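You operate a simulated robot arm through the tools that you are given. There is no shell and no other tool. Be economical: measure what you need, move in short steps, check, and stop when the job is done.

The job below is to be done with a simulated robot arm. You get a single attempt, and the scene is never put back.

JOB
Funnel what is left in the jug back into the bottle.
Fine: funnel in the neck first; jug back, funnel back in its holder. Set down upright: blue jug.

It is judged by the outcome, as a careful person would: the job done as asked, and still so three seconds after it is handed in. It fails if anything else is knocked over, pushed out of place, dropped, spilled or broken.

ROBOT AND FRAMES
A 6-joint arm with a two-finger parallel gripper, fixed in place. Base frame: the origin is at the foot of the arm, x ahead of it, y to its left, z up; the work surface is at about z = 0.385. Readings come in m, degrees, newtons and seconds.
With the tool pointing down near the work surface it reaches from about 0.1 to 0.54 m from the base axis. Its first joint turns from -66.0 to 66.0 degrees. Payload 2.9 kg.
The TCP is the grasp point between the finger pads, 0.03 m short of the fingertips. In the tool frame z runs along the fingers and y along their closing line. The gripper opens to 0.11 m. The fingers are 0.02 m wide and 0.01 m thick; the gripper's body (0.048 by 0.112 m) begins 0.055 m behind the TCP.
Orientation is that of the tool frame in the base frame, as a unit quaternion [x, y, z, w]. With the fingers straight down and closing along the base's y, the tool's x points along the base's -x, its y along +y and its z along -z.

CONTROLS
- The arm moves only by the tool apply_moves. Its argument "motion" is a list of rows, each an object of numbers (a shift or turn left out is 0, a gripper value left out holds the last): "x", "y", "z": the shift along the tool's x, y, z in m; "rx", "ry", "rz": the turn, a rotation vector about the tool's x, y, z in degrees; "hand": the opening in per cent of the stroke, from 0 (shut) to 100 (fully open). In form: [{"x": .., "y": .., "z": .., "rx": .., "ry": .., "rz": .., "hand": ..}, ...]. A call has 1 to 12 rows; each row is the pose to reach, as a shift and turn from the pose commanded when the call began, along the tool's axes at that moment. Each row takes 0.2 s and may step no farther than 0.05 m and 8.6 degrees from the row before; otherwise, or with a gripper value out of range, the whole call is refused. A pose out of reach is approached as far as the arm can. The call stops where the force on the tool passes 40 N (or 10 N more than at its start, if that is more) or the arm is blocked; 0.2 s more then pass. The fingers move at their own pace (about 0.108 m/s each) and stop on an object; they squeeze with about 25 N. The grip force told is the motor's: it shows also when the fingers shut on nothing. Time passes only in rows, and 0.2 s behind the last, so rows that repeat a pose let the fingers close. The reply holds the time, the measured pose of the TCP, the force on the tool along the base axes, the opening and the grip force, in the units named above and with some noise, with the torque about the TCP (base axes, N m) and any sound that the robot's microphone picked up.
- Cameras (640 x 400 px; columns grow to the right, rows downward): "scene" is fixed at [0.0607, 0.4251, 1.4079]; the picture's right is [-0.89, -0.46, 0.00], its down [-0.18, 0.35, -0.92] and it looks along [0.43, -0.81, -0.40] (base axes); focal length 340 px, centre (320, 200). "wrist" rides on the gripper at [0.072, 0.017, -0.103] in the tool frame; the picture's right is [-0.23, 0.97, 0.00], its down [-0.76, -0.18, -0.62] and it looks along [-0.61, -0.14, 0.78] (tool axes); focal length 222 px, centre (320, 200). There is no depth. A picture from a camera that has moved, and an enlarged one, comes with that camera's place and axes in the base frame and with its lens. The place of the scene camera against the robot may be out by one fixed shift of up to 0.012 m in any direction.
- camera(camera): a new picture of that camera. No time passes.
- enlarge(camera, box): a new picture of the part [left, top, right, bottom] of that camera's present view, enlarged. No time passes.
- close_job(): hands the job in; it is judged then, once.

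Work in short steps. Places have to be worked out from the pictures, the camera data and where the tool is seen: move nearer, look again, correct. Check each grasp and each placing, and mend what went wrong. You have 120 turns and 64 pictures in all, those below and enlarged ones among them. Open the gripper and draw the arm clear of the work before you hand the job in, unless the task says otherwise; then end with one line.

The tools are called after "Call:" as a command line: name --argument value ..., lists and objects as JSON in quotes. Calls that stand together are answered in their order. apply_moves: Moves the arm, as the interface text tells. Its arguments: {"type":"object","properties":{"motion":{"type":"array","items":{"type":"object","properties":{"x":{"type":"number"},"y":{"type":"number"},"z":{"type":"number"},"rx":{"type":"number"},"ry":{"type":"number"},"rz":{"type":"number"},"hand":{"type":"number"}}}}},"required":["motion"]} The other tools are called the same way: camera (camera) takes a picture; enlarge (camera, box) takes an enlarged picture of a part of a camera's view; close_job () hands the job in.

At the start:

```text
time_s: 0.0
tool_pos: [0.4055, -0.0143, 1.2768]
orientation: [-0.001, 1.0, 0.0, 0.0]
ft_force: [0.1, 0.1, 0.0]
torque: [-0.02, -0.01, 0.0]
opening: 0.1098
grip_force: 0.1
```

scene: 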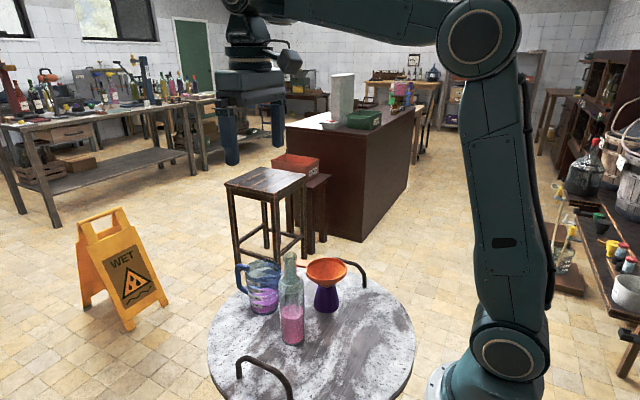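
wrist: 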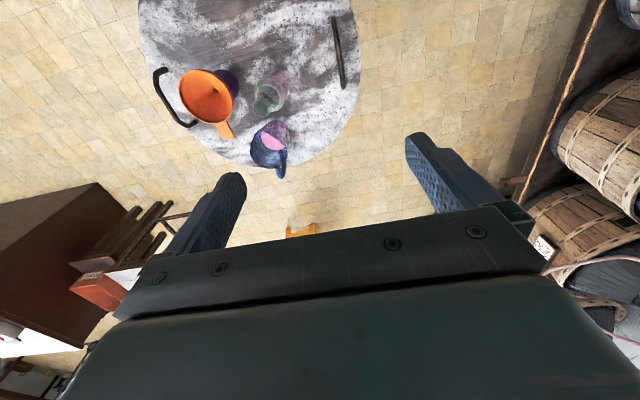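

I'll look closer at the table in both views to locate the bottle, jug, and funnel.

Call:
enlarge --camera "scene" --box '[200, 230, 420, 400]'

Call:
enlarge --camera "wrist" --box '[130, 0, 370, 190]'

```text
2.35 times, centred on (310, 315) of scene
camera zoom: at [0.0607, 0.4251, 1.4079], right [-0.89, -0.46, 0.0], down [-0.18, 0.35, -0.92], along [0.43, -0.81, -0.4], focal length 800 px, centre (344, -71)
```

zoom: 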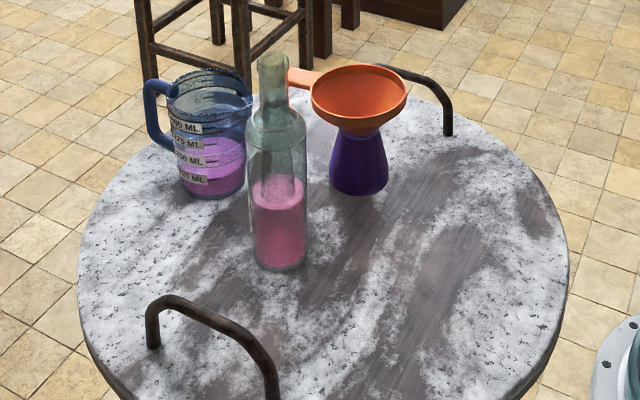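

```text
2.11 times, centred on (250, 95) of wrist
camera zoom: at [0.3325, 0.0034, 1.3796], right [0.23, 0.97, 0.0], down [0.76, -0.18, 0.62], along [0.61, -0.14, -0.78], focal length 468 px, centre (467, 421)
```

zoom: 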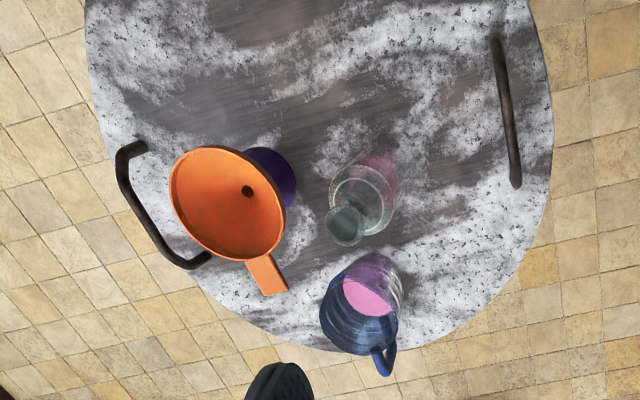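

The two views triangulate the table top to roughly z≈0.75, not 0.385. I'll shift the wrist camera to get a proper baseline before trusting any height.

Call:
apply_moves --motion '[{"x": 0.035, "y": -0.03}, {"x": 0.07, "y": -0.06}, {"x": 0.1, "y": -0.09}, {"x": 0.12, "y": -0.12}]'

Call:
camera --camera "wrist"

```text
time_s: 1.0
tool_pos: [0.2843, -0.1361, 1.2771]
orientation: [0.001, 1.0, 0.0, -0.001]
ft_force: [-0.1, -0.1, -0.3]
torque: [0.0, -0.02, -0.03]
opening: 0.11
grip_force: 0.0
```

```text
59 pictures are left
camera wrist: at [0.2117, -0.117, 1.3801], right [0.23, 0.97, 0.0], down [0.76, -0.18, 0.62], along [0.61, -0.14, -0.78], focal length 222 px, centre (320, 200)
```

wrist: 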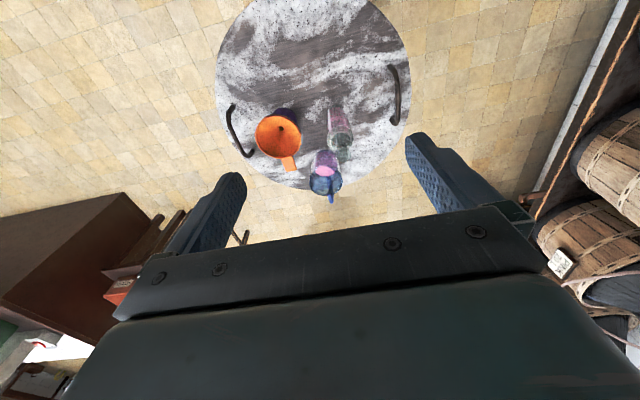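

Call:
enlarge --camera "wrist" --box '[215, 80, 405, 205]'

```text
3.20 times, centred on (310, 142) of wrist
camera zoom: at [0.2117, -0.117, 1.3801], right [0.23, 0.97, 0.0], down [0.76, -0.18, 0.62], along [0.61, -0.14, -0.78], focal length 711 px, centre (352, 384)
```

zoom: 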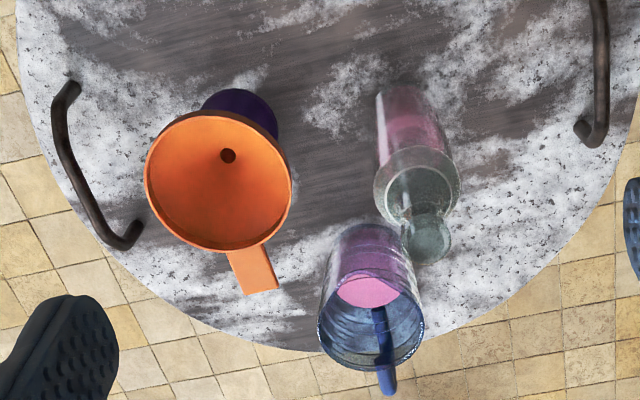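

Triangulating between views: bottle mouth ≈(0.418,-0.117,0.99), funnel rim centre ≈(0.397,-0.263,0.867) with its tab pointing +x to ≈0.495, jug ≈(0.554,-0.18), rim z≈0.86, table z≈0.735. I'll move above the funnel's tab and look again.

Call:
apply_moves --motion '[{"x": -0.04, "y": -0.026}, {"x": -0.08, "y": -0.052}, {"x": -0.12, "y": -0.078}, {"x": -0.16, "y": -0.104}, {"x": -0.194, "y": -0.125}, {"x": -0.194, "y": -0.125, "z": 0.05}, {"x": -0.194, "y": -0.125, "z": 0.1}, {"x": -0.194, "y": -0.125, "z": 0.15}, {"x": -0.194, "y": -0.125, "z": 0.2}]'

Call:
camera --camera "wrist"

Call:
camera --camera "scene"

```text
time_s: 3.0
tool_pos: [0.4782, -0.2604, 1.0751]
orientation: [-0.001, 1.0, -0.001, 0.0]
ft_force: [0.1, 0.0, 0.1]
torque: [-0.01, 0.0, -0.03]
opening: 0.1101
grip_force: 0.0
out of reach, approached as far as the arm can: row 5
```

```text
57 pictures are left
camera wrist: at [0.4067, -0.2422, 1.1784], right [0.23, 0.97, 0.0], down [0.76, -0.18, 0.62], along [0.61, -0.14, -0.78], focal length 222 px, centre (320, 200)
```

wrist: 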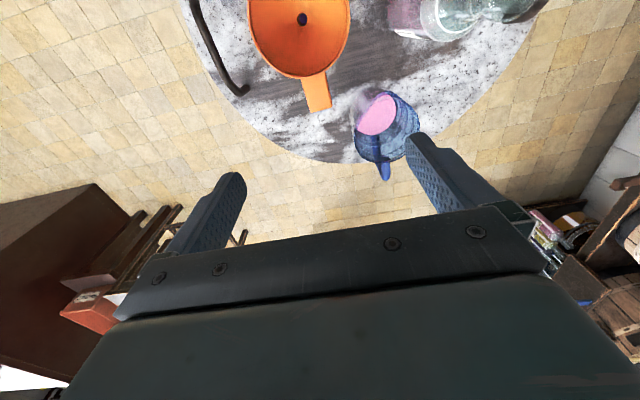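

```text
56 pictures are left
```

scene: 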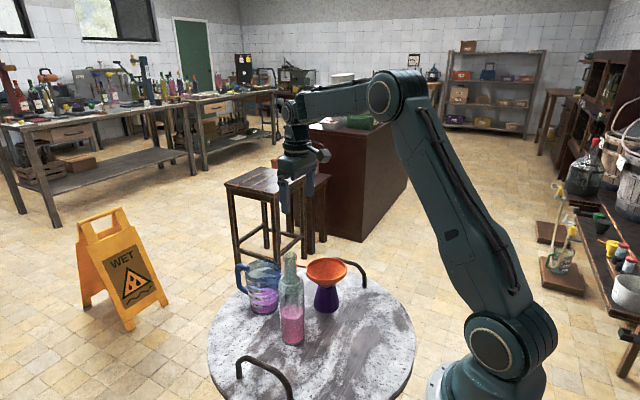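

The tab spans x≈0.452–0.493 at y≈-0.2625, z≈0.865. I'll descend over it with the fingers either side.

Call:
apply_moves --motion '[{"x": 0.002, "y": -0.002, "z": 0.05}, {"x": 0.003, "y": -0.002, "z": 0.1}, {"x": 0.003, "y": -0.002, "z": 0.15}, {"x": 0.003, "y": -0.002, "z": 0.18}]'

Call:
camera --camera "wrist"

Call:
enlarge --camera "scene" --box '[220, 210, 400, 330]'

```text
time_s: 4.0
tool_pos: [0.4769, -0.262, 0.8944]
orientation: [-0.001, 1.0, -0.001, 0.0]
ft_force: [-0.2, -0.2, -0.5]
torque: [-0.01, 0.03, -0.01]
opening: 0.1098
grip_force: 0.1
```

```text
55 pictures are left
camera wrist: at [0.4038, -0.2446, 0.9975], right [0.23, 0.97, 0.0], down [0.76, -0.18, 0.62], along [0.61, -0.14, -0.78], focal length 222 px, centre (320, 200)
```

wrist: 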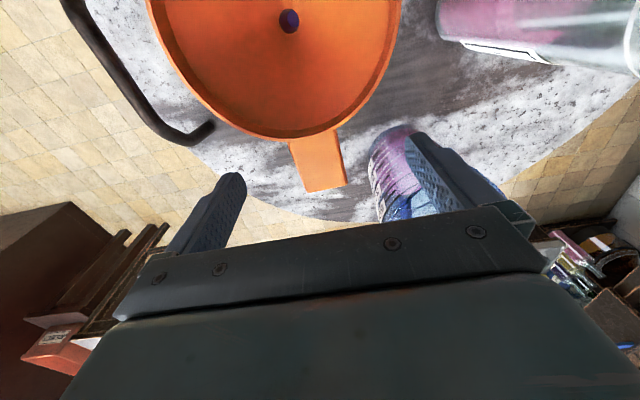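

```text
3.33 times, centred on (310, 270) of scene
camera zoom: at [0.0607, 0.4251, 1.4079], right [-0.89, -0.46, 0.0], down [-0.18, 0.35, -0.92], along [0.43, -0.81, -0.4], focal length 1133 px, centre (353, -33)
```

zoom: 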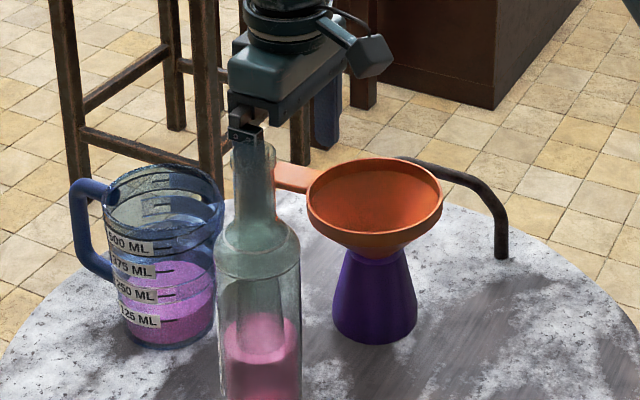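

Aligned with the tab. Descending the last 3 cm and closing.

Call:
apply_moves --motion '[{"x": 0.001, "z": 0.016}, {"x": 0.001, "z": 0.032}, {"x": 0.001, "z": 0.032, "hand": 20}, {"x": 0.001, "z": 0.032, "hand": 0}, {"x": 0.001, "z": 0.032, "hand": 0}, {"x": 0.001, "z": 0.032, "hand": 0}]'

Call:
camera --camera "wrist"

```text
time_s: 5.4
tool_pos: [0.4756, -0.2619, 0.8645]
orientation: [0.0, 1.0, 0.0, 0.0]
ft_force: [-0.1, -1.4, 0.7]
torque: [-0.05, 0.1, 0.11]
opening: 0.031
grip_force: 24.9
```

```text
53 pictures are left
camera wrist: at [0.4028, -0.244, 0.9667], right [0.23, 0.97, 0.0], down [0.76, -0.18, 0.62], along [0.61, -0.14, -0.78], focal length 222 px, centre (320, 200)
```

wrist: 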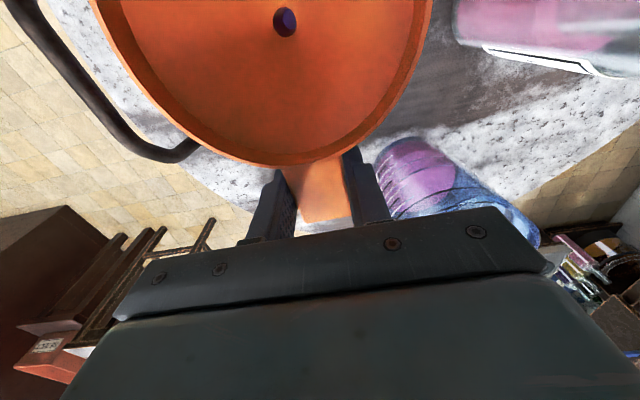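

Gripped (31 mm). Lifting straight up gently.

Call:
apply_moves --motion '[{"z": -0.01}, {"z": -0.025}, {"z": -0.05}, {"z": -0.08}, {"z": -0.11}, {"z": -0.14}]'

Call:
enlarge --camera "scene" --box '[220, 170, 400, 320]'

Call:
camera --camera "wrist"

```text
time_s: 6.8
tool_pos: [0.4747, -0.2629, 1.0043]
orientation: [0.0, 1.0, 0.0, 0.0]
ft_force: [0.4, 0.2, 0.2]
torque: [-0.03, -0.04, -0.03]
opening: 0.0307
grip_force: 24.5
```

```text
2.67 times, centred on (310, 245) of scene
camera zoom: at [0.0607, 0.4251, 1.4079], right [-0.89, -0.46, 0.0], down [-0.18, 0.35, -0.92], along [0.43, -0.81, -0.4], focal length 906 px, centre (347, 80)
```

zoom: 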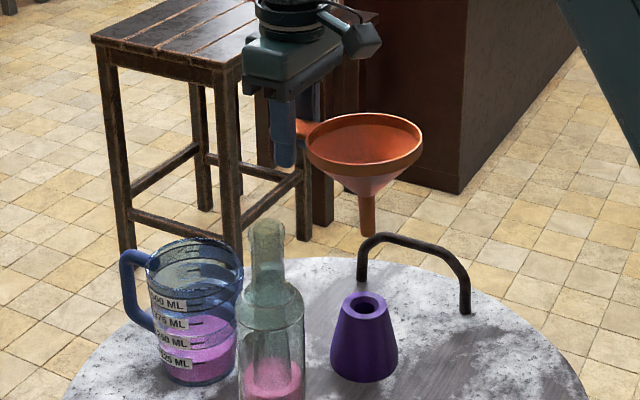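

```text
51 pictures are left
camera wrist: at [0.402, -0.2438, 1.1075], right [0.23, 0.97, 0.0], down [0.76, -0.18, 0.62], along [0.61, -0.14, -0.78], focal length 222 px, centre (320, 200)
```

wrist: 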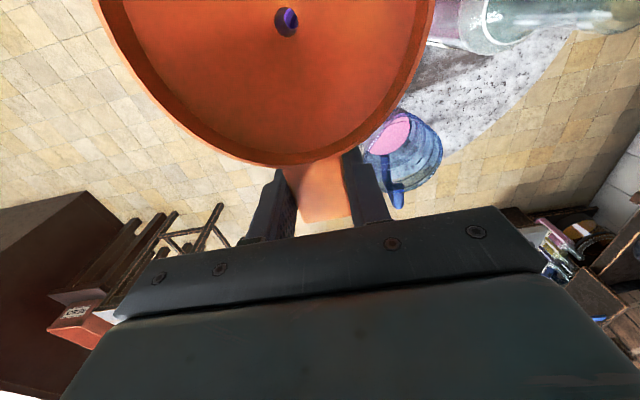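

Funnel is level in grip; its axis is 0.0785 m behind the TCP in x, tip ~0.10 below rim. I'll shift back to see the bottle mouth close-up with the wrist camera.

Call:
apply_moves --motion '[{"x": 0.025, "z": -0.0125}, {"x": 0.05, "z": -0.025}, {"x": 0.075, "z": -0.0375}, {"x": 0.1, "z": -0.05}, {"x": 0.1, "z": -0.05}]'

Call:
camera --camera "wrist"

```text
time_s: 8.0
tool_pos: [0.3759, -0.2614, 1.0539]
orientation: [0.0, 1.0, 0.0, 0.0]
ft_force: [0.1, -0.6, 0.8]
torque: [0.04, -0.02, -0.04]
opening: 0.0307
grip_force: 25.2
```

```text
50 pictures are left
camera wrist: at [0.3029, -0.2435, 1.1568], right [0.23, 0.97, 0.0], down [0.76, -0.18, 0.62], along [0.61, -0.14, -0.78], focal length 222 px, centre (320, 200)
```

wrist: 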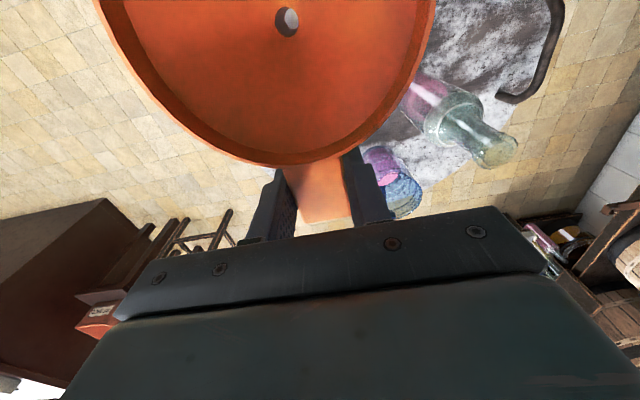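

Call:
enlarge --camera "wrist" --box '[400, 60, 560, 200]'

Call:
enlarge --camera "scene" --box '[240, 180, 380, 320]'

```text
2.86 times, centred on (480, 130) of wrist
camera zoom: at [0.3029, -0.2435, 1.1568], right [0.23, 0.97, 0.0], down [0.76, -0.18, 0.62], along [0.61, -0.14, -0.78], focal length 635 px, centre (-137, 400)
```

zoom: 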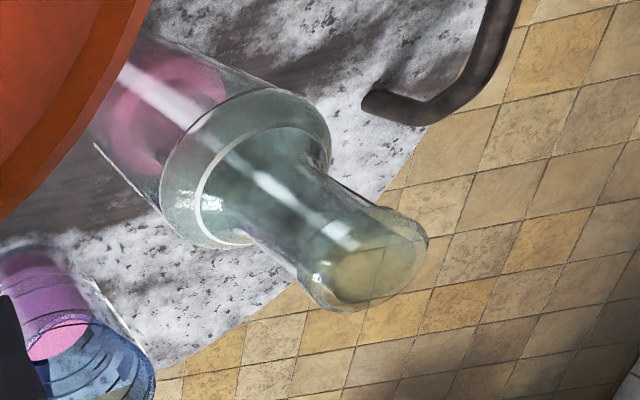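

```text
2.86 times, centred on (310, 250) of scene
camera zoom: at [0.0607, 0.4251, 1.4079], right [-0.89, -0.46, 0.0], down [-0.18, 0.35, -0.92], along [0.43, -0.81, -0.4], focal length 971 px, centre (349, 57)
```

zoom: 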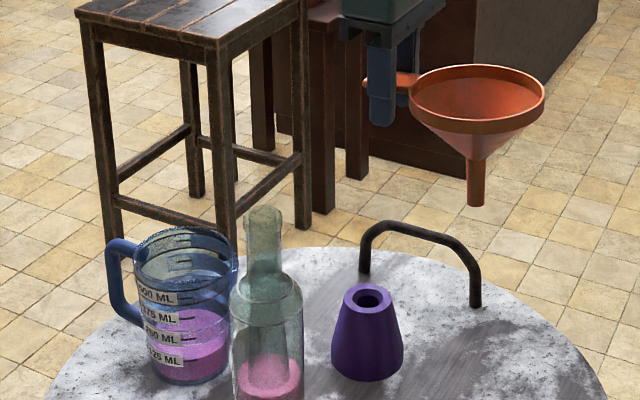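

Bottle mouth refined to ≈(0.4195,-0.118,0.988). Raise, then carry the funnel over the mouth (TCP target 0.498,-0.1185).

Call:
apply_moves --motion '[{"z": -0.045}, {"z": -0.09}, {"x": -0.03, "y": 0.036, "z": -0.09}, {"x": -0.06, "y": 0.072, "z": -0.09}, {"x": -0.09, "y": 0.107, "z": -0.09}, {"x": -0.11, "y": 0.13, "z": -0.09}, {"x": -0.122, "y": 0.143, "z": -0.09}, {"x": -0.122, "y": 0.143, "z": -0.09}]'

Call:
enlarge --camera "scene" --box '[240, 150, 380, 250]'

Call:
camera --camera "wrist"

```text
time_s: 9.8
tool_pos: [0.4971, -0.1186, 1.1447]
orientation: [0.0, 1.0, 0.001, 0.001]
ft_force: [0.1, 0.1, -0.7]
torque: [-0.01, -0.04, -0.02]
opening: 0.0308
grip_force: 25.1
```

```text
4.00 times, centred on (310, 200) of scene
camera zoom: at [0.0607, 0.4252, 1.4079], right [-0.89, -0.46, 0.0], down [-0.18, 0.35, -0.92], along [0.43, -0.81, -0.4], focal length 1359 px, centre (360, 200)
```

zoom: 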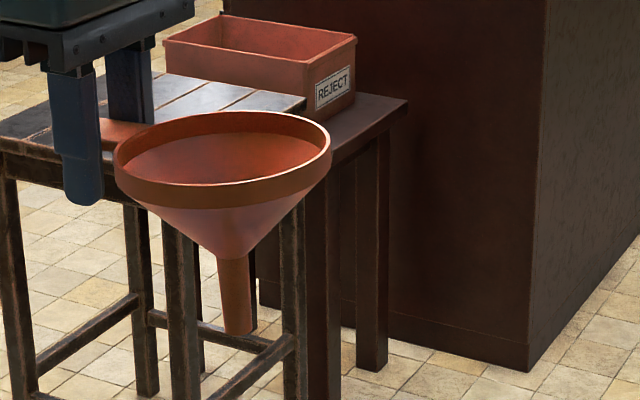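

```text
46 pictures are left
camera wrist: at [0.4237, -0.1008, 1.2474], right [0.23, 0.97, 0.0], down [0.76, -0.18, 0.62], along [0.61, -0.14, -0.78], focal length 222 px, centre (320, 200)
```

wrist: 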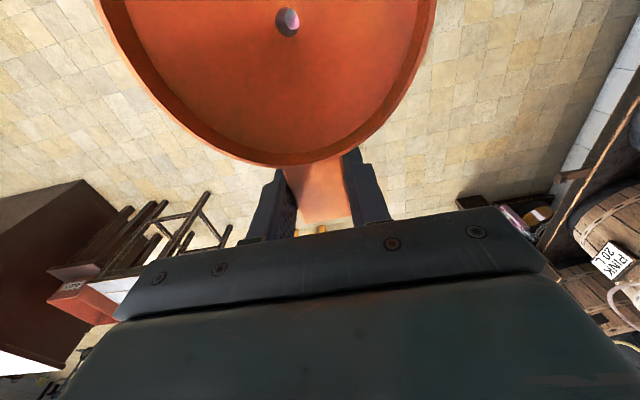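

The spout tip lines up laterally with the mouth in the scene view to ~1 mm, about 5.5 cm above it. Lowering 4.5 cm and checking.

Call:
apply_moves --motion '[{"z": 0.02}, {"z": 0.04}, {"z": 0.046}, {"z": 0.046}]'

Call:
enlarge --camera "scene" --box '[255, 200, 345, 270]'

Call:
enlarge --camera "wrist" --box '[250, 0, 330, 50]'

```text
time_s: 10.8
tool_pos: [0.4978, -0.119, 1.0973]
orientation: [0.001, 1.0, 0.0, -0.001]
ft_force: [0.2, 0.5, -0.7]
torque: [0.03, -0.04, 0.0]
opening: 0.0311
grip_force: 24.7
```

```text
5.71 times, centred on (300, 235) of scene
camera zoom: at [0.0607, 0.4251, 1.4079], right [-0.89, -0.46, 0.0], down [-0.18, 0.35, -0.92], along [0.43, -0.81, -0.4], focal length 1942 px, centre (434, 0)
```

zoom: 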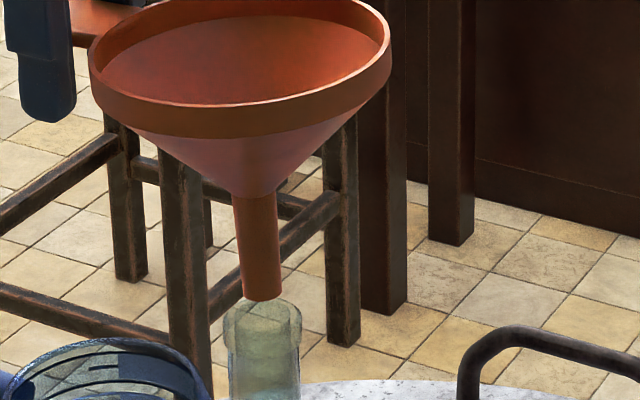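

```text
8.00 times, centred on (290, 25) of wrist
camera zoom: at [0.4247, -0.1005, 1.2004], right [0.23, 0.97, 0.0], down [0.76, -0.18, 0.62], along [0.61, -0.14, -0.78], focal length 1777 px, centre (560, 1600)
```

zoom: 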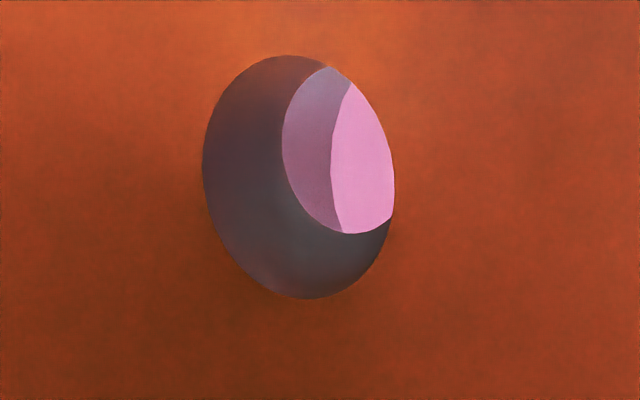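

Tip is centred over the mouth, ~1 cm above. Lowering 2.2 cm to enter the neck.

Call:
apply_moves --motion '[{"z": 0.006}, {"z": 0.012}, {"z": 0.018}, {"z": 0.024}, {"z": 0.024}]'

Call:
enlarge --camera "scene" --box '[255, 200, 345, 270]'

```text
time_s: 12.0
tool_pos: [0.4964, -0.1182, 1.0735]
orientation: [0.001, 1.0, 0.0, 0.0]
ft_force: [0.2, -0.2, -0.5]
torque: [-0.01, -0.02, 0.01]
opening: 0.0308
grip_force: 24.9
```

```text
5.71 times, centred on (300, 235) of scene
camera zoom: at [0.0607, 0.4251, 1.4079], right [-0.89, -0.46, 0.0], down [-0.18, 0.35, -0.92], along [0.43, -0.81, -0.4], focal length 1942 px, centre (434, 0)
```

zoom: 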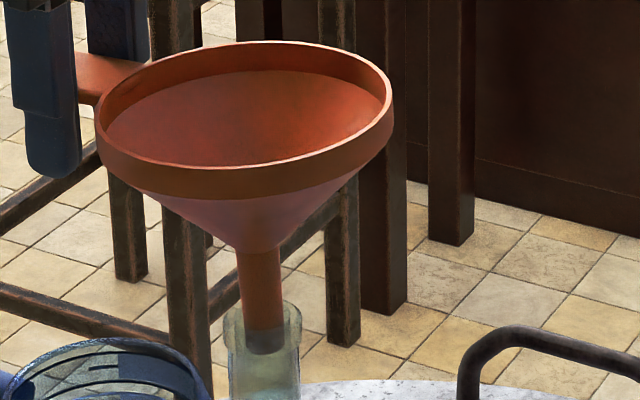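

Spout is inside the neck with no contact force. Continuing down 2.4 cm.

Call:
apply_moves --motion '[{"z": 0.008}, {"z": 0.015}, {"z": 0.02}, {"z": 0.024}, {"z": 0.024}]'

Call:
enlarge --camera "scene" --box '[255, 200, 345, 270]'

```text
time_s: 13.2
tool_pos: [0.4983, -0.1188, 1.0512]
orientation: [0.0, 1.0, -0.001, 0.001]
ft_force: [0.4, 0.9, -0.2]
torque: [-0.03, -0.02, 0.0]
opening: 0.0308
grip_force: 25.3
```

```text
5.71 times, centred on (300, 235) of scene
camera zoom: at [0.0607, 0.4251, 1.4079], right [-0.89, -0.46, 0.0], down [-0.18, 0.35, -0.92], along [0.43, -0.81, -0.4], focal length 1942 px, centre (434, 0)
```

zoom: 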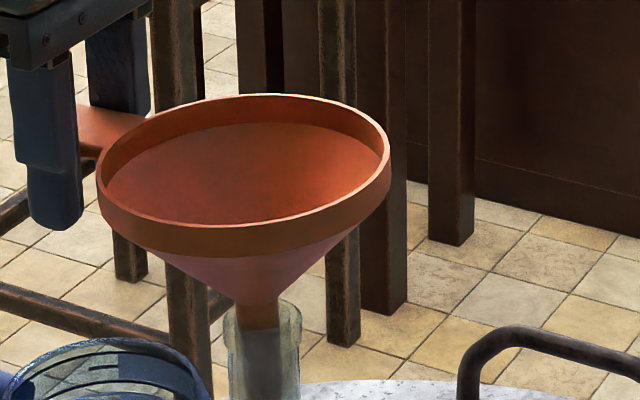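

About 8 mm remain until the cone seats. Stepping in 2 mm increments and reading force.

Call:
apply_moves --motion '[{"z": 0.002}, {"z": 0.004}, {"z": 0.005}, {"z": 0.006}, {"z": 0.006}]'

```text
time_s: 14.4
tool_pos: [0.4982, -0.119, 1.0457]
orientation: [0.0, 1.0, 0.0, 0.0]
ft_force: [0.2, 0.3, -0.5]
torque: [-0.01, 0.0, 0.0]
opening: 0.0309
grip_force: 25.3
```

Call:
apply_moves --motion '[{"z": 0.001}, {"z": 0.002}, {"z": 0.003}, {"z": 0.003}]'

Call:
enlarge --camera "scene" --box '[255, 210, 345, 280]'

```text
time_s: 15.4
tool_pos: [0.4986, -0.1191, 1.0419]
orientation: [0.0, 1.0, 0.0, 0.001]
ft_force: [0.5, -0.5, 0.0]
torque: [-0.01, 0.01, -0.01]
opening: 0.0311
grip_force: 25.1
```

```text
5.71 times, centred on (300, 245) of scene
camera zoom: at [0.0607, 0.4251, 1.4079], right [-0.89, -0.46, 0.0], down [-0.18, 0.35, -0.92], along [0.43, -0.81, -0.4], focal length 1942 px, centre (434, -57)
```

zoom: 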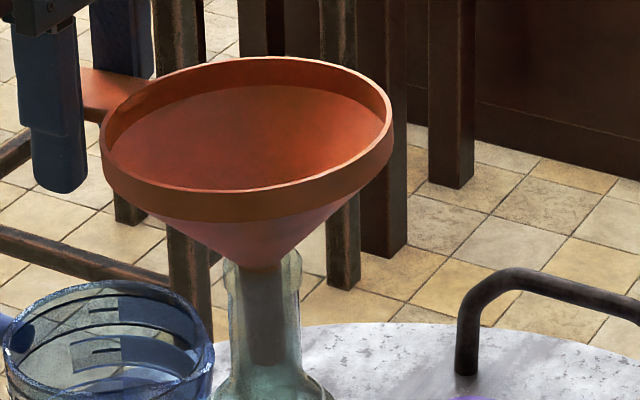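

No contact yet; continuing in 1 mm steps.

Call:
apply_moves --motion '[{"z": 0.001}, {"z": 0.002}, {"z": 0.003}, {"z": 0.003}]'

```text
time_s: 16.4
tool_pos: [0.4965, -0.1193, 1.0388]
orientation: [0.0, 1.0, 0.001, -0.001]
ft_force: [0.2, -0.2, -0.1]
torque: [-0.01, -0.01, 0.0]
opening: 0.0309
grip_force: 24.7
```

Call:
apply_moves --motion '[{"z": 0.001}, {"z": 0.002}, {"z": 0.003}, {"z": 0.003}]'

```text
time_s: 17.4
tool_pos: [0.4964, -0.1179, 1.0352]
orientation: [0.001, 1.0, 0.0, 0.001]
ft_force: [-0.4, -0.2, 9.8]
torque: [-0.03, 0.69, 0.08]
opening: 0.0311
grip_force: 24.8
```

Seated: 9.8 N upward at the funnel's axis. Backing off 1 mm to relieve it, then opening the fingers a little.

Call:
apply_moves --motion '[{"z": -0.001}, {"z": -0.001}]'

Call:
enlarge --camera "scene" --box '[255, 210, 345, 280]'

```text
time_s: 18.0
tool_pos: [0.4978, -0.1183, 1.0352]
orientation: [0.0, 1.0, 0.0, 0.0]
ft_force: [-0.4, -0.4, 0.5]
torque: [-0.03, 0.05, 0.05]
opening: 0.0312
grip_force: 25.2
```

```text
5.71 times, centred on (300, 245) of scene
camera zoom: at [0.0607, 0.4251, 1.4079], right [-0.89, -0.46, 0.0], down [-0.18, 0.35, -0.92], along [0.43, -0.81, -0.4], focal length 1942 px, centre (434, -57)
```

zoom: 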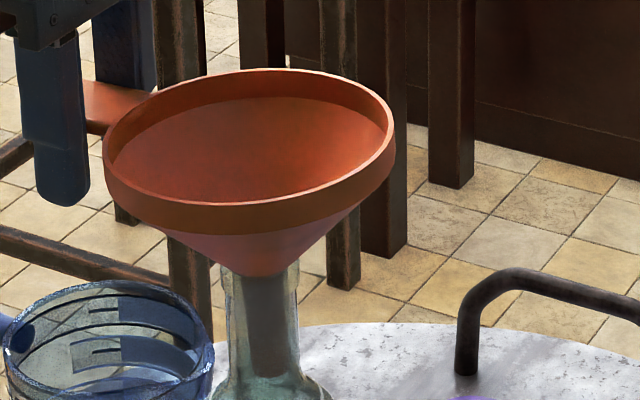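

Funnel seated in the neck and level. Opening gently (to ~50 mm) and checking before withdrawing.

Call:
apply_moves --motion '[{"hand": 32}, {"hand": 38}, {"hand": 46}, {"hand": 60}, {"hand": 60}]'

Call:
enlarge --camera "scene" --box '[240, 190, 360, 290]'

```text
time_s: 19.2
tool_pos: [0.4972, -0.1191, 1.0369]
orientation: [0.0, 1.0, 0.0, 0.0]
ft_force: [-0.5, 0.0, 0.6]
torque: [-0.06, 0.05, -0.01]
opening: 0.0663
grip_force: 0.0
```

```text
4.00 times, centred on (300, 240) of scene
camera zoom: at [0.0607, 0.4251, 1.4079], right [-0.89, -0.46, 0.0], down [-0.18, 0.35, -0.92], along [0.43, -0.81, -0.4], focal length 1359 px, centre (400, 40)
```

zoom: 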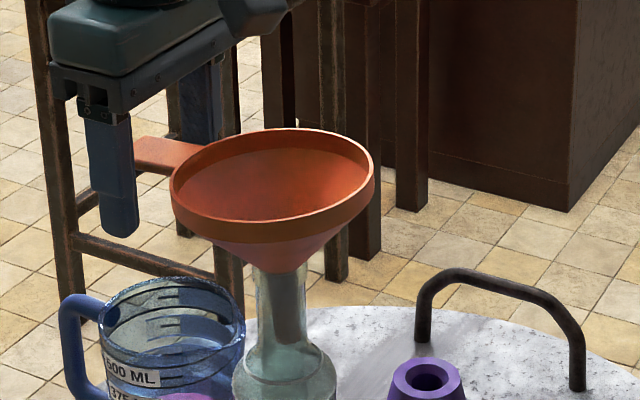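

Funnel stands on its own. Withdrawing straight up, then rotating the gripper so its camera will be on the jug's handle side (away from the pouring lip).

Call:
apply_moves --motion '[{"z": -0.02}, {"z": -0.05}, {"z": -0.1}, {"z": -0.14}, {"z": -0.14, "hand": 100}]'

Call:
apply_moves --motion '[{"rz": -8.5}, {"rz": -17}, {"rz": -25.5}, {"rz": -34}, {"rz": -42.5}, {"rz": -51}, {"rz": -59.5}, {"rz": -68}, {"rz": -76.5}, {"rz": -85}, {"rz": -90}]'

Call:
camera --camera "scene"

```text
time_s: 20.4
tool_pos: [0.4981, -0.1187, 1.1769]
orientation: [0.001, 1.0, 0.0, 0.0]
ft_force: [0.8, -0.8, -0.4]
torque: [0.02, 0.03, 0.02]
opening: 0.1102
grip_force: 0.0
```

```text
time_s: 22.8
tool_pos: [0.4979, -0.1182, 1.1759]
orientation: [0.709, -0.706, 0.001, 0.0]
ft_force: [1.2, -0.8, 0.0]
torque: [0.0, 0.0, 0.0]
opening: 0.11
grip_force: 0.2
```

```text
38 pictures are left
```

scene: 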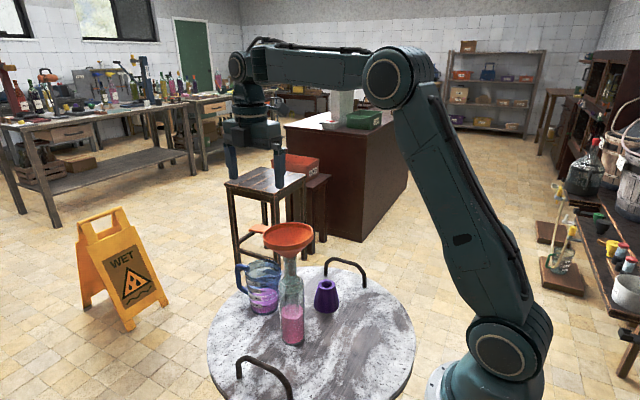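

Before taking the jug I'll dry-run the pouring motion (tool tilting to point towards -y beside the funnel) to check the arm can do it.

Call:
apply_moves --motion '[{"x": 0.024, "y": 0.039, "z": -0.012}, {"x": 0.05, "y": 0.078, "z": -0.024}, {"x": 0.05, "y": 0.078, "z": -0.024}]'

Call:
apply_moves --motion '[{"ry": 8.5}, {"ry": 17}, {"ry": 25.5}, {"ry": 34}, {"ry": 42.5}, {"ry": 51}, {"ry": 59.5}, {"ry": 68}, {"ry": 76.5}, {"ry": 85}, {"ry": 93.5}, {"ry": 102}]'

Call:
camera --camera "scene"

```text
time_s: 23.6
tool_pos: [0.4198, -0.1681, 1.1976]
orientation: [0.707, -0.707, 0.001, 0.0]
ft_force: [0.7, -0.7, -1.0]
torque: [-0.01, -0.06, 0.01]
opening: 0.1097
grip_force: 0.0
```

```text
time_s: 26.2
tool_pos: [0.4408, -0.3323, 1.2451]
orientation: [0.486, -0.442, 0.551, 0.515]
ft_force: [0.6, -0.2, 0.4]
torque: [0.03, 0.0, 0.0]
opening: 0.1101
grip_force: 0.0
out of reach, approached as far as the arm can: row 8, 9, 10, 11, 12
```

```text
37 pictures are left
```

scene: 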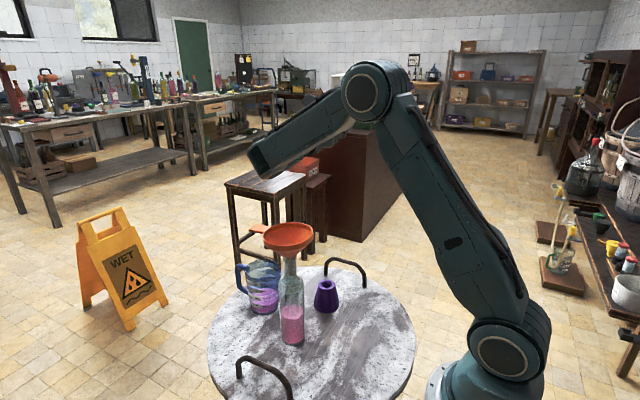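

Tilting straight sideways runs into an arm limit (likely near wrist singularity) past ~65°. Reversing that and I'll try a more radial pour direction.

Call:
apply_moves --motion '[{"ry": -8.5}, {"ry": -17}, {"ry": -25.5}, {"ry": -34}, {"ry": -42.5}, {"ry": -51}, {"ry": -59.5}, {"ry": -68}, {"ry": -76.5}, {"ry": -85}, {"ry": -93.5}, {"ry": -102}]'

```text
time_s: 28.8
tool_pos: [0.4388, -0.3277, 1.2391]
orientation: [0.733, -0.679, -0.034, -0.02]
ft_force: [-1.1, 1.4, 3.3]
torque: [-0.08, -0.09, -0.02]
opening: 0.1098
grip_force: 0.1
out of reach, approached as far as the arm can: row 6, 7, 8, 9, 10, 11, 12
```

Levelling the tool and moving back near (0.42,-0.19,1.15).

Call:
apply_moves --motion '[{"x": -0.033, "y": 0.0017, "z": 0.025, "rx": 0.25, "ry": 1.1}, {"x": -0.066, "y": 0.0034, "z": 0.05, "rx": 0.5, "ry": 2.2}, {"x": -0.099, "y": 0.0051, "z": 0.075, "rx": 0.75, "ry": 3.3}, {"x": -0.132, "y": 0.0068, "z": 0.1, "rx": 0.96, "ry": 4.4}, {"x": -0.132, "y": 0.0068, "z": 0.1, "rx": 0.96, "ry": 4.4}]'

```text
time_s: 30.0
tool_pos: [0.4203, -0.1894, 1.1488]
orientation: [0.734, -0.679, 0.002, -0.001]
ft_force: [-0.1, -0.1, -0.6]
torque: [-0.01, -0.02, 0.04]
opening: 0.11
grip_force: 0.0
out of reach, approached as far as the arm can: row 3
```

Call:
apply_moves --motion '[{"rz": -8.5}, {"rz": -17}, {"rz": -25.5}, {"rz": -34}, {"rz": -42.5}, {"rz": -45}]'

Call:
apply_moves --motion '[{"ry": 8.5}, {"ry": 17}, {"ry": 25.5}, {"ry": 34}, {"ry": 42.5}, {"ry": 51}, {"ry": 59.5}, {"ry": 68}]'

```text
time_s: 31.4
tool_pos: [0.4213, -0.1893, 1.1506]
orientation: [0.939, -0.345, 0.001, 0.0]
ft_force: [-0.2, -0.6, -0.3]
torque: [0.04, -0.04, 0.01]
opening: 0.11
grip_force: 0.1
```

```text
time_s: 33.2
tool_pos: [0.4211, -0.1899, 1.1509]
orientation: [0.776, -0.287, 0.527, 0.194]
ft_force: [-0.1, 0.2, 0.5]
torque: [0.01, 0.01, 0.0]
opening: 0.11
grip_force: 0.0
```

68° works with azimuth -40°. Continuing the dry tilt.

Call:
apply_moves --motion '[{"ry": 8}, {"ry": 16}, {"ry": 24}, {"ry": 32}]'

Call:
camera --camera "scene"

```text
time_s: 34.2
tool_pos: [0.4359, -0.1993, 1.1749]
orientation: [0.605, -0.222, 0.718, 0.264]
ft_force: [0.5, 0.1, 1.1]
torque: [0.01, -0.01, -0.03]
opening: 0.1101
grip_force: 0.0
out of reach, approached as far as the arm can: row 4
```

```text
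36 pictures are left
```

scene: 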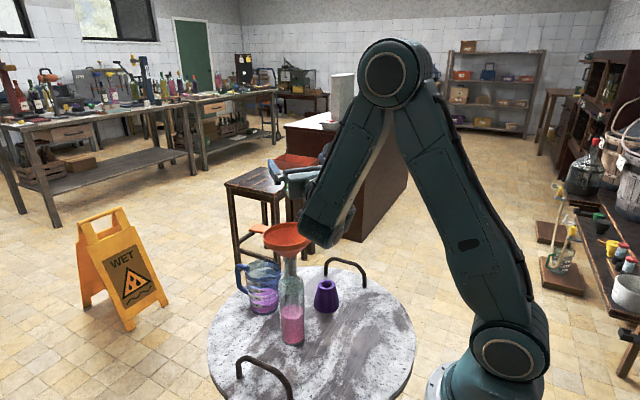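

The wrist tilts fine to ~92°, and 100° only with some drift. A grasp with the tool pre-leaned ~20° would make a 95–100° jug tilt need only ~78° of tool tilt; dry-testing that pose at the real pouring place.

Call:
apply_moves --motion '[{"ry": -7}, {"ry": -14}, {"ry": -22}]'

Call:
apply_moves --motion '[{"x": -0.019, "y": -0.016, "z": -0.01}, {"x": -0.038, "y": -0.032, "z": -0.02}, {"x": -0.0575, "y": -0.0487, "z": -0.03}, {"x": -0.0575, "y": -0.0487, "z": -0.03}]'

Call:
camera --camera "scene"

```text
time_s: 35.0
tool_pos: [0.4363, -0.2011, 1.1747]
orientation: [0.728, -0.269, 0.591, 0.218]
ft_force: [0.3, 1.1, 0.5]
torque: [-0.01, -0.02, 0.0]
opening: 0.1097
grip_force: 0.1
```

```text
time_s: 36.0
tool_pos: [0.4352, -0.1347, 1.1222]
orientation: [0.727, -0.27, 0.592, 0.219]
ft_force: [0.5, -0.7, -0.6]
torque: [-0.02, 0.01, -0.04]
opening: 0.11
grip_force: 0.0
```

```text
35 pictures are left
```

scene: 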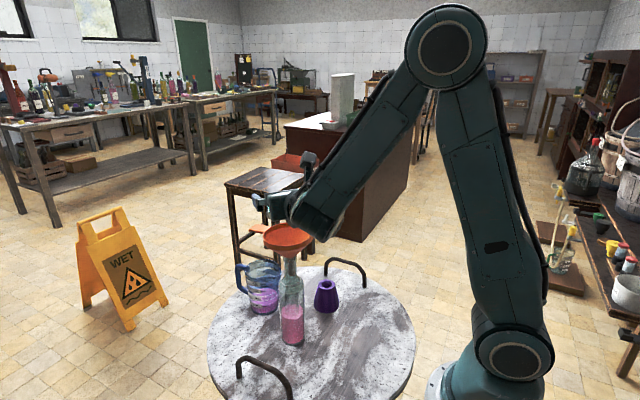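

That pose is reachable. Testing how much further tilt is available here, and checking clearance to the funnel.

Call:
apply_moves --motion '[{"ry": 5}, {"ry": 10}]'

Call:
enlarge --camera "scene" --box '[230, 150, 370, 260]'

Call:
camera --camera "wrist"

```text
time_s: 36.6
tool_pos: [0.4356, -0.1362, 1.1242]
orientation: [0.673, -0.248, 0.654, 0.24]
ft_force: [-0.8, 0.6, -0.1]
torque: [0.03, 0.0, -0.02]
opening: 0.1101
grip_force: 0.0
```

```text
3.64 times, centred on (300, 205) of scene
camera zoom: at [0.0607, 0.4251, 1.4079], right [-0.89, -0.46, 0.0], down [-0.18, 0.35, -0.92], along [0.43, -0.81, -0.4], focal length 1236 px, centre (393, 182)
```

zoom: 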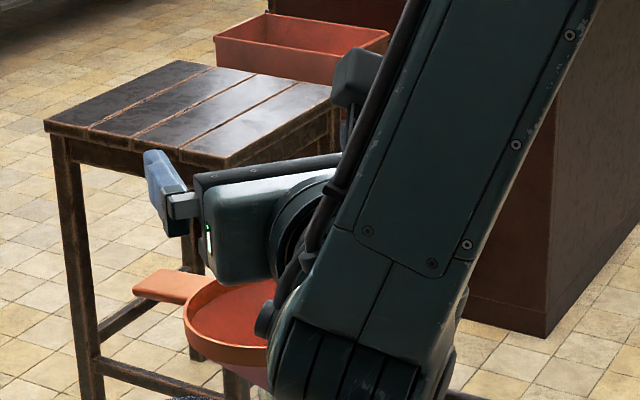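

```text
33 pictures are left
camera wrist: at [0.3477, -0.0826, 1.1994], right [-0.64, -0.74, -0.23], down [-0.37, 0.56, -0.74], along [0.67, -0.39, -0.63], focal length 222 px, centre (320, 200)
```

wrist: 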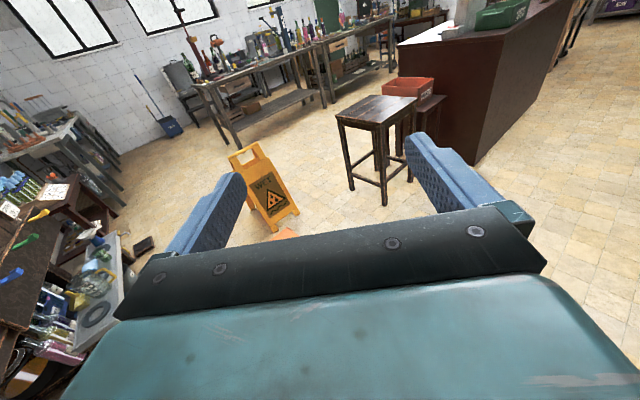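

Clearance is adequate with the tool at ≤80° and slightly higher. Returning the tool to vertical, rising as I go.

Call:
apply_moves --motion '[{"x": 0.03}, {"x": 0.05, "ry": -8}, {"x": 0.05, "ry": -16}, {"x": 0.05, "ry": -24}, {"x": 0.05, "ry": -32}, {"x": 0.05, "ry": -40}, {"x": 0.05, "ry": -48}, {"x": 0.05, "ry": -56}, {"x": 0.05, "ry": -64}, {"x": 0.05, "ry": -72}, {"x": 0.05, "ry": -80}, {"x": 0.05, "ry": -88}]'

```text
time_s: 39.2
tool_pos: [0.4371, -0.137, 1.1747]
orientation: [0.938, -0.346, 0.001, 0.0]
ft_force: [-0.4, 0.7, -1.4]
torque: [0.02, 0.0, 0.01]
opening: 0.1101
grip_force: 0.0
```

Rotating so tool x points +x (camera on the handle side) and moving above the jug.

Call:
apply_moves --motion '[{"x": 0.033, "y": -0.009, "rz": -8.2}, {"x": 0.066, "y": -0.018, "rz": -16.4}, {"x": 0.0987, "y": -0.028, "rz": -24.6}, {"x": 0.0987, "y": -0.028, "z": 0.03, "rz": -32.8}, {"x": 0.0987, "y": -0.028, "z": 0.06, "rz": -40.5}, {"x": 0.0987, "y": -0.028, "z": 0.06, "rz": -40.5}]'

Call:
camera --camera "wrist"

Call:
enlarge --camera "scene" --box '[220, 210, 350, 350]'

```text
time_s: 40.6
tool_pos: [0.5309, -0.1808, 1.1156]
orientation: [1.0, 0.0, 0.002, 0.001]
ft_force: [-0.2, 0.1, -1.1]
torque: [0.02, 0.06, 0.02]
opening: 0.1098
grip_force: 0.0
```

```text
32 pictures are left
camera wrist: at [0.603, -0.1967, 1.2182], right [-0.23, -0.97, 0.0], down [-0.76, 0.18, 0.62], along [-0.6, 0.14, -0.78], focal length 222 px, centre (320, 200)
```

wrist: 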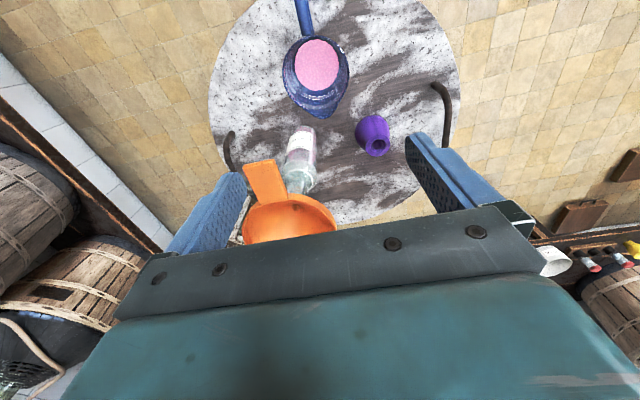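

```text
2.86 times, centred on (285, 280) of scene
camera zoom: at [0.0607, 0.4251, 1.4079], right [-0.89, -0.46, 0.0], down [-0.18, 0.35, -0.92], along [0.43, -0.81, -0.4], focal length 971 px, centre (420, -29)
```

zoom: 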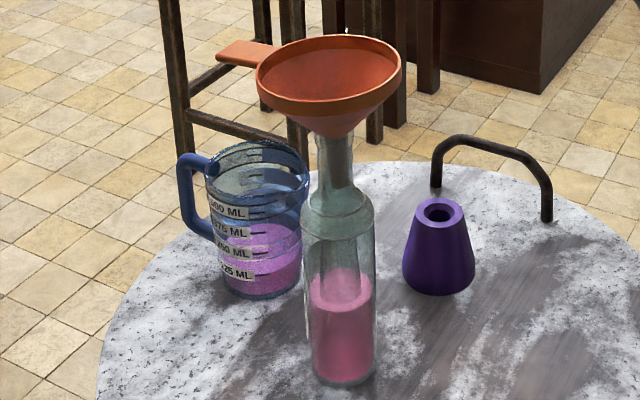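

The jug: axis ≈(0.546,-0.179), rim Ø≈0.096, spout towards -x, handle towards +x. I'll descend above it and lean the tool 22° (wrist toward the handle side).

Call:
apply_moves --motion '[{"x": 0.008, "y": -0.001, "z": 0.04}, {"x": 0.015, "y": -0.002, "z": 0.08, "ry": -4}, {"x": 0.015, "y": -0.002, "z": 0.115, "ry": -10}, {"x": 0.015, "y": -0.002, "z": 0.115, "ry": -16}, {"x": 0.015, "y": -0.002, "z": 0.115, "ry": -22}, {"x": 0.015, "y": -0.002, "z": 0.115, "ry": -22}]'

Call:
camera --camera "wrist"

Call:
enlarge --camera "scene" --box '[210, 170, 330, 320]'

```text
time_s: 42.0
tool_pos: [0.5452, -0.1793, 1.0013]
orientation: [0.982, -0.001, -0.19, 0.0]
ft_force: [0.0, 0.2, 0.1]
torque: [0.0, 0.03, 0.01]
opening: 0.1102
grip_force: 0.0
out of reach, approached as far as the arm can: row 1, 2
```

```text
30 pictures are left
camera wrist: at [0.6509, -0.1952, 1.0698], right [-0.21, -0.97, 0.09], down [-0.47, 0.18, 0.86], along [-0.85, 0.14, -0.5], focal length 222 px, centre (320, 200)
```

wrist: 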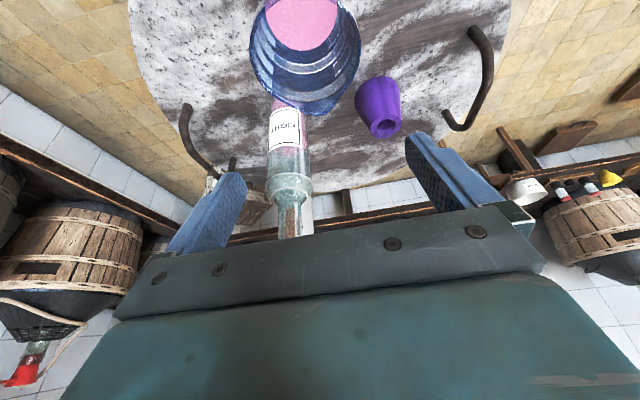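

```text
2.67 times, centred on (270, 245) of scene
camera zoom: at [0.0607, 0.4252, 1.4079], right [-0.89, -0.46, 0.0], down [-0.18, 0.35, -0.92], along [0.43, -0.81, -0.4], focal length 906 px, centre (453, 80)
```

zoom: 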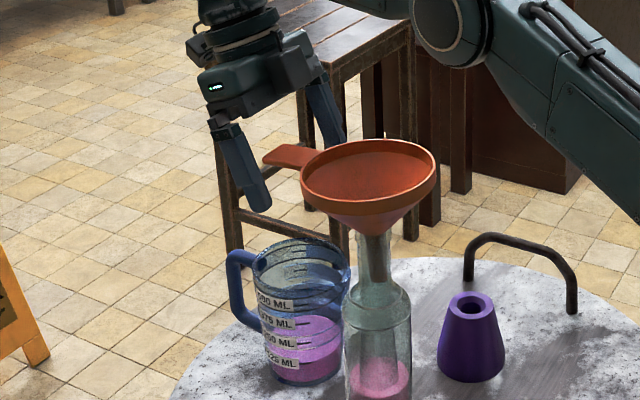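

Lateral alignment is good (jug y≈-0.180). Lowering vertically to just above the rim, then checking.

Call:
apply_moves --motion '[{"x": 0.0131, "z": 0.0324}, {"x": 0.0262, "z": 0.0649}, {"x": 0.037, "z": 0.0927}, {"x": 0.037, "z": 0.0927}]'

Call:
camera --camera "wrist"

Call:
enlarge --camera "scene" --box '[210, 170, 330, 320]'

```text
time_s: 43.0
tool_pos: [0.5475, -0.1808, 0.9011]
orientation: [0.982, -0.001, -0.189, 0.001]
ft_force: [0.9, 0.6, -0.1]
torque: [0.02, -0.01, 0.0]
opening: 0.11
grip_force: 0.1
```

```text
28 pictures are left
camera wrist: at [0.6526, -0.1964, 0.9696], right [-0.21, -0.97, 0.09], down [-0.48, 0.18, 0.86], along [-0.85, 0.14, -0.5], focal length 222 px, centre (320, 200)
```

wrist: 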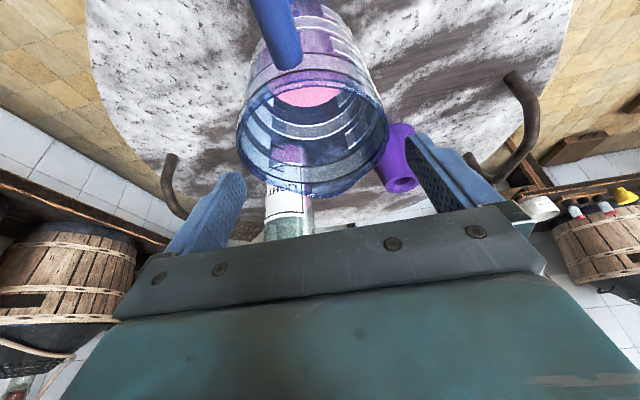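

```text
2.67 times, centred on (270, 245) of scene
camera zoom: at [0.0607, 0.4251, 1.4079], right [-0.89, -0.46, 0.0], down [-0.18, 0.35, -0.92], along [0.43, -0.81, -0.4], focal length 906 px, centre (453, 80)
```

zoom: 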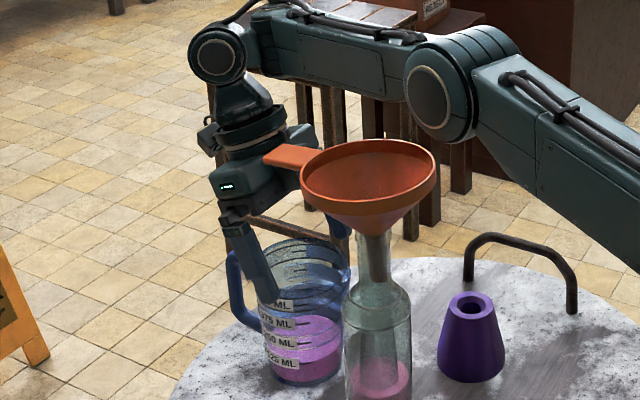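

The forearm gets low over the funnel with this much lean. I'll go back up a bit and reduce the lean to 8°, which brings the wrist in and the elbow up, then compare.

Call:
apply_moves --motion '[{"x": -0.0112, "z": -0.0278}, {"x": -0.0112, "z": -0.0278, "ry": 5}, {"x": -0.0112, "z": -0.0278, "ry": 10}, {"x": -0.0112, "z": -0.0278, "ry": 14}, {"x": -0.0112, "z": -0.0278, "ry": 14}]'

Call:
enlarge --camera "scene" --box '[210, 150, 370, 320]'

```text
time_s: 44.2
tool_pos: [0.5677, -0.1851, 0.9353]
orientation: [0.998, -0.001, -0.069, 0.001]
ft_force: [-0.7, -0.2, -0.4]
torque: [0.01, -0.01, -0.03]
opening: 0.11
grip_force: 0.1
out of reach, approached as far as the arm can: row 3, 4, 5
```

```text
2.35 times, centred on (290, 235) of scene
camera zoom: at [0.0607, 0.4251, 1.4079], right [-0.89, -0.46, 0.0], down [-0.18, 0.35, -0.92], along [0.43, -0.81, -0.4], focal length 800 px, centre (391, 118)
```

zoom: 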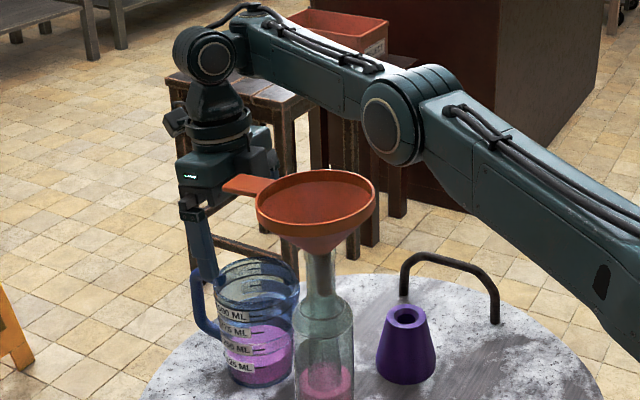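

Something limits the arm here; I'll look at the full scene to see the arm configuration before moving on.

Call:
camera --camera "scene"

```text
25 pictures are left
```

scene: 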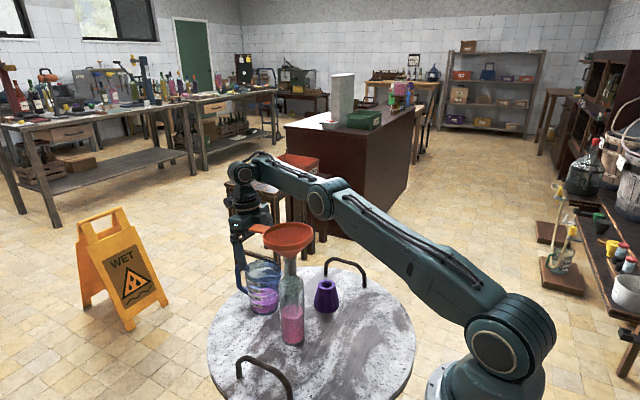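

The likely culprit is the wrist-roll joint near its limit at this yaw (it was fine at yaw -40°). I'll rise, straighten the tool, and yaw back 25°, so the jug is gripped slightly off-square from its handle.

Call:
apply_moves --motion '[{"x": -0.013, "y": -0.002, "z": -0.032}, {"x": -0.026, "y": -0.004, "z": -0.064}, {"x": -0.0387, "y": -0.005, "z": -0.0956}, {"x": -0.0387, "y": -0.005, "z": -0.0956, "ry": 4}, {"x": -0.0387, "y": -0.005, "z": -0.0956, "ry": 8}]'

Call:
apply_moves --motion '[{"rz": 8.5}, {"rz": 17}, {"rz": 25}, {"rz": 25}]'

```text
time_s: 45.4
tool_pos: [0.5651, -0.1887, 1.047]
orientation: [1.0, -0.001, 0.0, 0.0]
ft_force: [-0.4, -0.7, 0.1]
torque: [-0.03, -0.01, 0.02]
opening: 0.1101
grip_force: 0.0
out of reach, approached as far as the arm can: row 4, 5
```

```text
time_s: 46.4
tool_pos: [0.5646, -0.1887, 1.0473]
orientation: [0.976, -0.218, 0.001, 0.001]
ft_force: [0.1, 0.9, -0.7]
torque: [0.01, 0.02, 0.03]
opening: 0.1101
grip_force: 0.0
```

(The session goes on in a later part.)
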